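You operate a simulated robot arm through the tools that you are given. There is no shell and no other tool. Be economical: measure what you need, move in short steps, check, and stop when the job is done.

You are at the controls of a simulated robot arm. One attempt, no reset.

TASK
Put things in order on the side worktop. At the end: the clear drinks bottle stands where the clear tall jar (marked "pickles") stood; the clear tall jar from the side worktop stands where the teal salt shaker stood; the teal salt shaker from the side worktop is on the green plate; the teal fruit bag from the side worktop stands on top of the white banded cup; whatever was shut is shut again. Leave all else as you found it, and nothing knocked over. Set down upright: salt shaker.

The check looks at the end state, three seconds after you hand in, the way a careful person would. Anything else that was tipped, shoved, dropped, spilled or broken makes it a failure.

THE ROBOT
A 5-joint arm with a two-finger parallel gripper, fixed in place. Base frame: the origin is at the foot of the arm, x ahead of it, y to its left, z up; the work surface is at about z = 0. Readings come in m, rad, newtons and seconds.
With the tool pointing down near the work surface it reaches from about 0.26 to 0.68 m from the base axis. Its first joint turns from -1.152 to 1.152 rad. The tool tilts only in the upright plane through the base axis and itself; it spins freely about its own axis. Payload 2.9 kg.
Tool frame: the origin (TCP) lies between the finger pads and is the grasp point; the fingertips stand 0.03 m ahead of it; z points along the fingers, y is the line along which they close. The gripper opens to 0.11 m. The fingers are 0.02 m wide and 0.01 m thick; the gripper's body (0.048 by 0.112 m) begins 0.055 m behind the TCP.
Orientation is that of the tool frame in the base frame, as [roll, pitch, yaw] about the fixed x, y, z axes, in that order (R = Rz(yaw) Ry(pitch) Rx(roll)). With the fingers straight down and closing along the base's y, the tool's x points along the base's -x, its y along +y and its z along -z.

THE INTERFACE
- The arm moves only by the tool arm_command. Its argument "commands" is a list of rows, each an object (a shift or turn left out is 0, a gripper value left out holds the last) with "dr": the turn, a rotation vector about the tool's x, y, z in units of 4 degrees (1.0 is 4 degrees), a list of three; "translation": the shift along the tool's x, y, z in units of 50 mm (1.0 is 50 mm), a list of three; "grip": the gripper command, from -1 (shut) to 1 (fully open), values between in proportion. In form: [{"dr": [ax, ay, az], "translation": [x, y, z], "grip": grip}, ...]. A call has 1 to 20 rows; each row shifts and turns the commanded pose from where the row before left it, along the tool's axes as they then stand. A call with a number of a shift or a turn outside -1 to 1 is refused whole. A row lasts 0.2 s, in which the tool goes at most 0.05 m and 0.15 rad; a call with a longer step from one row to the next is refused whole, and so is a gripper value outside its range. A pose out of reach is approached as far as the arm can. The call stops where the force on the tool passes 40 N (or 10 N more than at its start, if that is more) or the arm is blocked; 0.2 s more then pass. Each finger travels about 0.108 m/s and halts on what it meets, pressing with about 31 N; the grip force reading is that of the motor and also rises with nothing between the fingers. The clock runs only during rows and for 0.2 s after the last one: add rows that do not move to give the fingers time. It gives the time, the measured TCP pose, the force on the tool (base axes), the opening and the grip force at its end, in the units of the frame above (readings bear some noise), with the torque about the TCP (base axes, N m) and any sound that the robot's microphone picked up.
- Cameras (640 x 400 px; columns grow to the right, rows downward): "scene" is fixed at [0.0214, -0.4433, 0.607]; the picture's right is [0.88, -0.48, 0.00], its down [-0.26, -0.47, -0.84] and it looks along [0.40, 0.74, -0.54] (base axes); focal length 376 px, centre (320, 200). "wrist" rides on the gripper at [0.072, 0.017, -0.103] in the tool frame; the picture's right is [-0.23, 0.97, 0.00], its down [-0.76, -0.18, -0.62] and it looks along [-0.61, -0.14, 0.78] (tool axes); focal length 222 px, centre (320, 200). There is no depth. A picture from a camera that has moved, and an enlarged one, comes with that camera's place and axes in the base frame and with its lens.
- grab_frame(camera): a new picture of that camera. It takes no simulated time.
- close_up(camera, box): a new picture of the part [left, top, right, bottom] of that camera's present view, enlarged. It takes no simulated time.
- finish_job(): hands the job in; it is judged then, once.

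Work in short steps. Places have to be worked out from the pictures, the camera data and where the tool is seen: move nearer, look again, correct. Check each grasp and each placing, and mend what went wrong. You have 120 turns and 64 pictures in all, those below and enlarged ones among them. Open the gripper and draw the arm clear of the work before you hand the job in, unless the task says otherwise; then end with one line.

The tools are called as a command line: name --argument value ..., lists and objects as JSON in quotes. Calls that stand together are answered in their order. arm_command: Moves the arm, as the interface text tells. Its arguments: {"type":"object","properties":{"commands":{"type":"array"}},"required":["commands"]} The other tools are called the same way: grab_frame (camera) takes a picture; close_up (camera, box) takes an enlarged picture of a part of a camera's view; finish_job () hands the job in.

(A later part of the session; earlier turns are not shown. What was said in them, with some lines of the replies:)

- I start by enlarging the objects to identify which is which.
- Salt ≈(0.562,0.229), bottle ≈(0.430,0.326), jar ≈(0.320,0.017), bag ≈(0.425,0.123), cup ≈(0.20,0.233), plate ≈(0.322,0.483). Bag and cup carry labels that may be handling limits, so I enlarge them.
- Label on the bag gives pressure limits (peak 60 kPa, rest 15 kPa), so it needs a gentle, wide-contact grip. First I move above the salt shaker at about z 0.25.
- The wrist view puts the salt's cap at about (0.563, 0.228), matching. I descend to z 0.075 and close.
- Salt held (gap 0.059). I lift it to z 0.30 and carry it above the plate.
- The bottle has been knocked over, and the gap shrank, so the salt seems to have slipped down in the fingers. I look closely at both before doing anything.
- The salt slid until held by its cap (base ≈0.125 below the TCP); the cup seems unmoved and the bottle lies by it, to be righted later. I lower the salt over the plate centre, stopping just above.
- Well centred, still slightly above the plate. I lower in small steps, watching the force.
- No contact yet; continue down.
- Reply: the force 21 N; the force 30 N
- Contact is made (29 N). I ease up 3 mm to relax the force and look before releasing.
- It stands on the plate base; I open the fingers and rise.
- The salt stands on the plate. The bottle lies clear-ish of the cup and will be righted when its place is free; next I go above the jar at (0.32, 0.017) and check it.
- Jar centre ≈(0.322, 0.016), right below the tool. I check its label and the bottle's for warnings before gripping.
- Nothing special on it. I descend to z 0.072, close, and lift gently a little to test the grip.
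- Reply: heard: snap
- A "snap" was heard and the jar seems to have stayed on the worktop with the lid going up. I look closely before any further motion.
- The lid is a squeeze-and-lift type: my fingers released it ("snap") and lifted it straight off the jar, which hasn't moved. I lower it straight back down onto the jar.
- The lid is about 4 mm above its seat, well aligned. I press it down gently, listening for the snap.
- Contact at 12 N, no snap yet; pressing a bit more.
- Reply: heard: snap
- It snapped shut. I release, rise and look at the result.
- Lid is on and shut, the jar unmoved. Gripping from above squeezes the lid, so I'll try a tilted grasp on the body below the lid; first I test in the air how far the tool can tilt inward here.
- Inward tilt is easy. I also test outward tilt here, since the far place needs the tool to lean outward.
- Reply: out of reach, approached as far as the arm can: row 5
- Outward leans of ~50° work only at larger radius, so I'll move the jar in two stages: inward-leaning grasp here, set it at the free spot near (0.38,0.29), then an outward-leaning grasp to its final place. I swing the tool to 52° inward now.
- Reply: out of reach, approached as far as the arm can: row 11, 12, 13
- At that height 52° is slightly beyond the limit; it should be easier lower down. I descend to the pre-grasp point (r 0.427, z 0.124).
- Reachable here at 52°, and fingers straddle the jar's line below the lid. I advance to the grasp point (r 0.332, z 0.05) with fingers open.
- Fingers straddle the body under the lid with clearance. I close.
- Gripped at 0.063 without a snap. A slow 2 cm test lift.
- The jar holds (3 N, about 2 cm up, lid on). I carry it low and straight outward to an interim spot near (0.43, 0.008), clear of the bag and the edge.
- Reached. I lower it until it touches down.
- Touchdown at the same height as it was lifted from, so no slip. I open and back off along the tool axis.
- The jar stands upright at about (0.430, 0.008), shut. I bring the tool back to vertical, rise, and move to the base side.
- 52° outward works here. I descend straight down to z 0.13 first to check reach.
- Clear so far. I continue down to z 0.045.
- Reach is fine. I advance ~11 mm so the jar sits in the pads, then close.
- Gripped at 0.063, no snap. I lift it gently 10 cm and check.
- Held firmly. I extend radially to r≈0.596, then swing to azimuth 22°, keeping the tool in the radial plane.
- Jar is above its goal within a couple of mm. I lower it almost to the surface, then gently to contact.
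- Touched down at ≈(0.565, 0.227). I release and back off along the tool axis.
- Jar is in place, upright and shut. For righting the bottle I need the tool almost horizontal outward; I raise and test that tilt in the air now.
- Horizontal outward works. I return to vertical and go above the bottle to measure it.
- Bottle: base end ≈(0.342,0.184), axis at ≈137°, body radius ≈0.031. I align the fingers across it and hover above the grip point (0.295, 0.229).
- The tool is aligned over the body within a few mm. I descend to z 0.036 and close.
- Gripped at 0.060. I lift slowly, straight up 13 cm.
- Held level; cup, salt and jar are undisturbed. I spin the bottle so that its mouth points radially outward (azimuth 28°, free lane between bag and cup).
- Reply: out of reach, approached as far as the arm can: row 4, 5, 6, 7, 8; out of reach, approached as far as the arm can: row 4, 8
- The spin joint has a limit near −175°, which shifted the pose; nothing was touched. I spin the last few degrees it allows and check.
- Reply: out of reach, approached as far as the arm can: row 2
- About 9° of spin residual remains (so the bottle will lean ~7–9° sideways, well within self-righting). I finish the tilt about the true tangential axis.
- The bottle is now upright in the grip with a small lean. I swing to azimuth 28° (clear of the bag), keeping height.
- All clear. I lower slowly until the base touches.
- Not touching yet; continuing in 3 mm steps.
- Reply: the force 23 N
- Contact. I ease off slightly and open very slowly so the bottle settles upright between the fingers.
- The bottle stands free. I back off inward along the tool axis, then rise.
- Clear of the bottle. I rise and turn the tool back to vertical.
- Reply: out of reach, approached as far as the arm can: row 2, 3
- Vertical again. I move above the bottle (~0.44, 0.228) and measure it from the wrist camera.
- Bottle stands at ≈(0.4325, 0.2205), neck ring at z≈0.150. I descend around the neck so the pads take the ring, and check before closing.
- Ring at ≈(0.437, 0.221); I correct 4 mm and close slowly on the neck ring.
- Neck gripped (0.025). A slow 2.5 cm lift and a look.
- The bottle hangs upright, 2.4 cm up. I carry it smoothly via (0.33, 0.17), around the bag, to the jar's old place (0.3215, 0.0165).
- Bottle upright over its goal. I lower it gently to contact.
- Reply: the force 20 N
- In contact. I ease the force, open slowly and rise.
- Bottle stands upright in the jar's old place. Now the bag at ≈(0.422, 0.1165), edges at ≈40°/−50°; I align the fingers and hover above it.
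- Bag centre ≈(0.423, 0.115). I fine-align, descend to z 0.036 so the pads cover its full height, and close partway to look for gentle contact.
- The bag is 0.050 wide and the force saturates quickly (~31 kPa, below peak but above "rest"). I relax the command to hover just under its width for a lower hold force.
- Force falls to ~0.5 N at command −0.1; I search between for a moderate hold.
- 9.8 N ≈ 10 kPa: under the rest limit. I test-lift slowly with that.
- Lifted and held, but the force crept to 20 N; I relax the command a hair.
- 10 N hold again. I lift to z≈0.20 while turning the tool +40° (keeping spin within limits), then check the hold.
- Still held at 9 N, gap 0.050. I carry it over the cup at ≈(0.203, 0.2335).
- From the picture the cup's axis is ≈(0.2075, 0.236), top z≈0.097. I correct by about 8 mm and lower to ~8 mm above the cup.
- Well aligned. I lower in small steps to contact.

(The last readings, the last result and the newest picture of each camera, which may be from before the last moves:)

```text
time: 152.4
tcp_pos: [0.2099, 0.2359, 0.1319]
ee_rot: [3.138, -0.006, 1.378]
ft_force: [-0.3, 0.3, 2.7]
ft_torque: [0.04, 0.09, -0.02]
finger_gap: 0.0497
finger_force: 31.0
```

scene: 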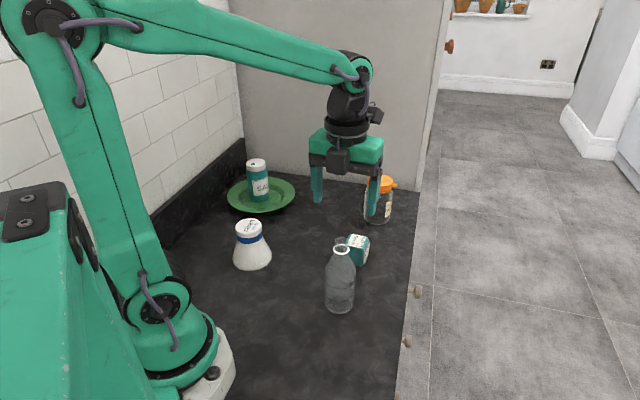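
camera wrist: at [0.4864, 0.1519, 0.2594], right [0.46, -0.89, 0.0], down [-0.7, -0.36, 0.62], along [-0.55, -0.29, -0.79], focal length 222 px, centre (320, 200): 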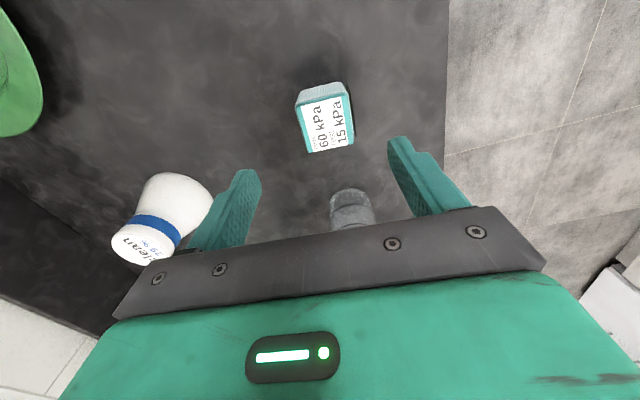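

Contact. I open and rise straight up.

arm_command --commands '[{"grip": -0.06}, {"grip": 0.0}, {"grip": 0.2}, {"grip": 0.5}, {}, {"translation": [0, 0, -0.3]}, {"translation": [0, 0, -0.7]}, {"translation": [0, 0, -0.8]}, {"translation": [0, 0, -0.8]}, {"translation": [0, 0, -0.6]}, {}]'

grab_frame --camera "scene"

```text
time: 154.8
tcp_pos: [0.2101, 0.2363, 0.2914]
ee_rot: [3.138, -0.007, 1.379]
ft_force: [0.4, -0.3, 0.2]
ft_torque: [-0.01, -0.03, -0.01]
finger_gap: 0.0827
finger_force: 0.1
```

```text
1 pictures are left
```

scene: 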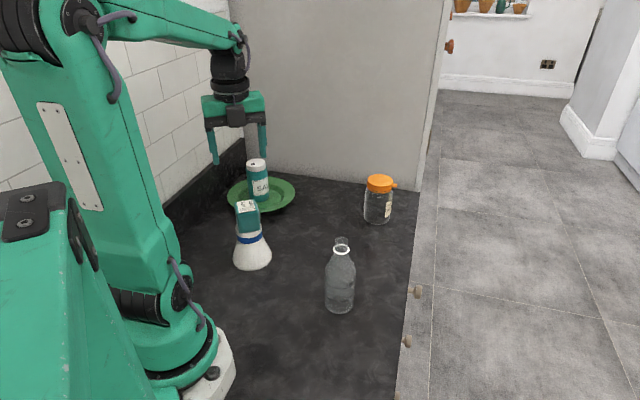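

Everything is in place: salt upright on the plate, jar shut at the salt's place, bottle at the jar's place, bag on the cup. I draw the arm up and clear.

arm_command --commands '[{"translation": [0, 0, -0.7]}, {"translation": [0, 0, -0.7]}, {"translation": [0.4, 0.45, 0], "grip": 1}, {"translation": [0.4, 0.45, 0]}, {"translation": [0.4, 0.45, 0]}, {"translation": [0.4, 0.4, 0]}, {}, {}]'

close_up --camera "scene" --box '[200, 140, 440, 320]'

```text
time: 156.6
tcp_pos: [0.3098, 0.2971, 0.362]
ee_rot: [3.138, -0.007, 1.381]
ft_force: [1.0, 0.0, -0.7]
ft_torque: [0.05, -0.01, -0.01]
finger_gap: 0.1101
finger_force: 0.0
```

```text
2.22 times, centred on (320, 230) of scene
camera zoom: at [0.0214, -0.4433, 0.607], right [0.88, -0.48, 0.0], down [-0.26, -0.47, -0.84], along [0.4, 0.74, -0.54], focal length 836 px, centre (320, 133)
```

zoom: 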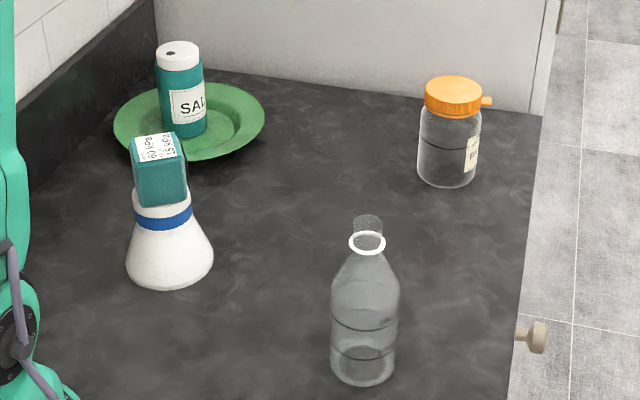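

The last picture shows all four items standing in place and the arm clear, so I hand in.

finish_job

```text
The job is handed in.
```

The job is handed in with every item where you asked: bottle at the jar's old spot, jar shut at the salt shaker's, salt shaker upright on the green plate, and bag on the banded cup. Along the way I knocked the bottle over and stood it up again. I also pulled the jar's lid off by accident and pressed it shut again. The bag was gripped at up to 31 N at times, roughly 31 kPa: under its 60 kPa peak mark but over its 15 kPa rest mark.
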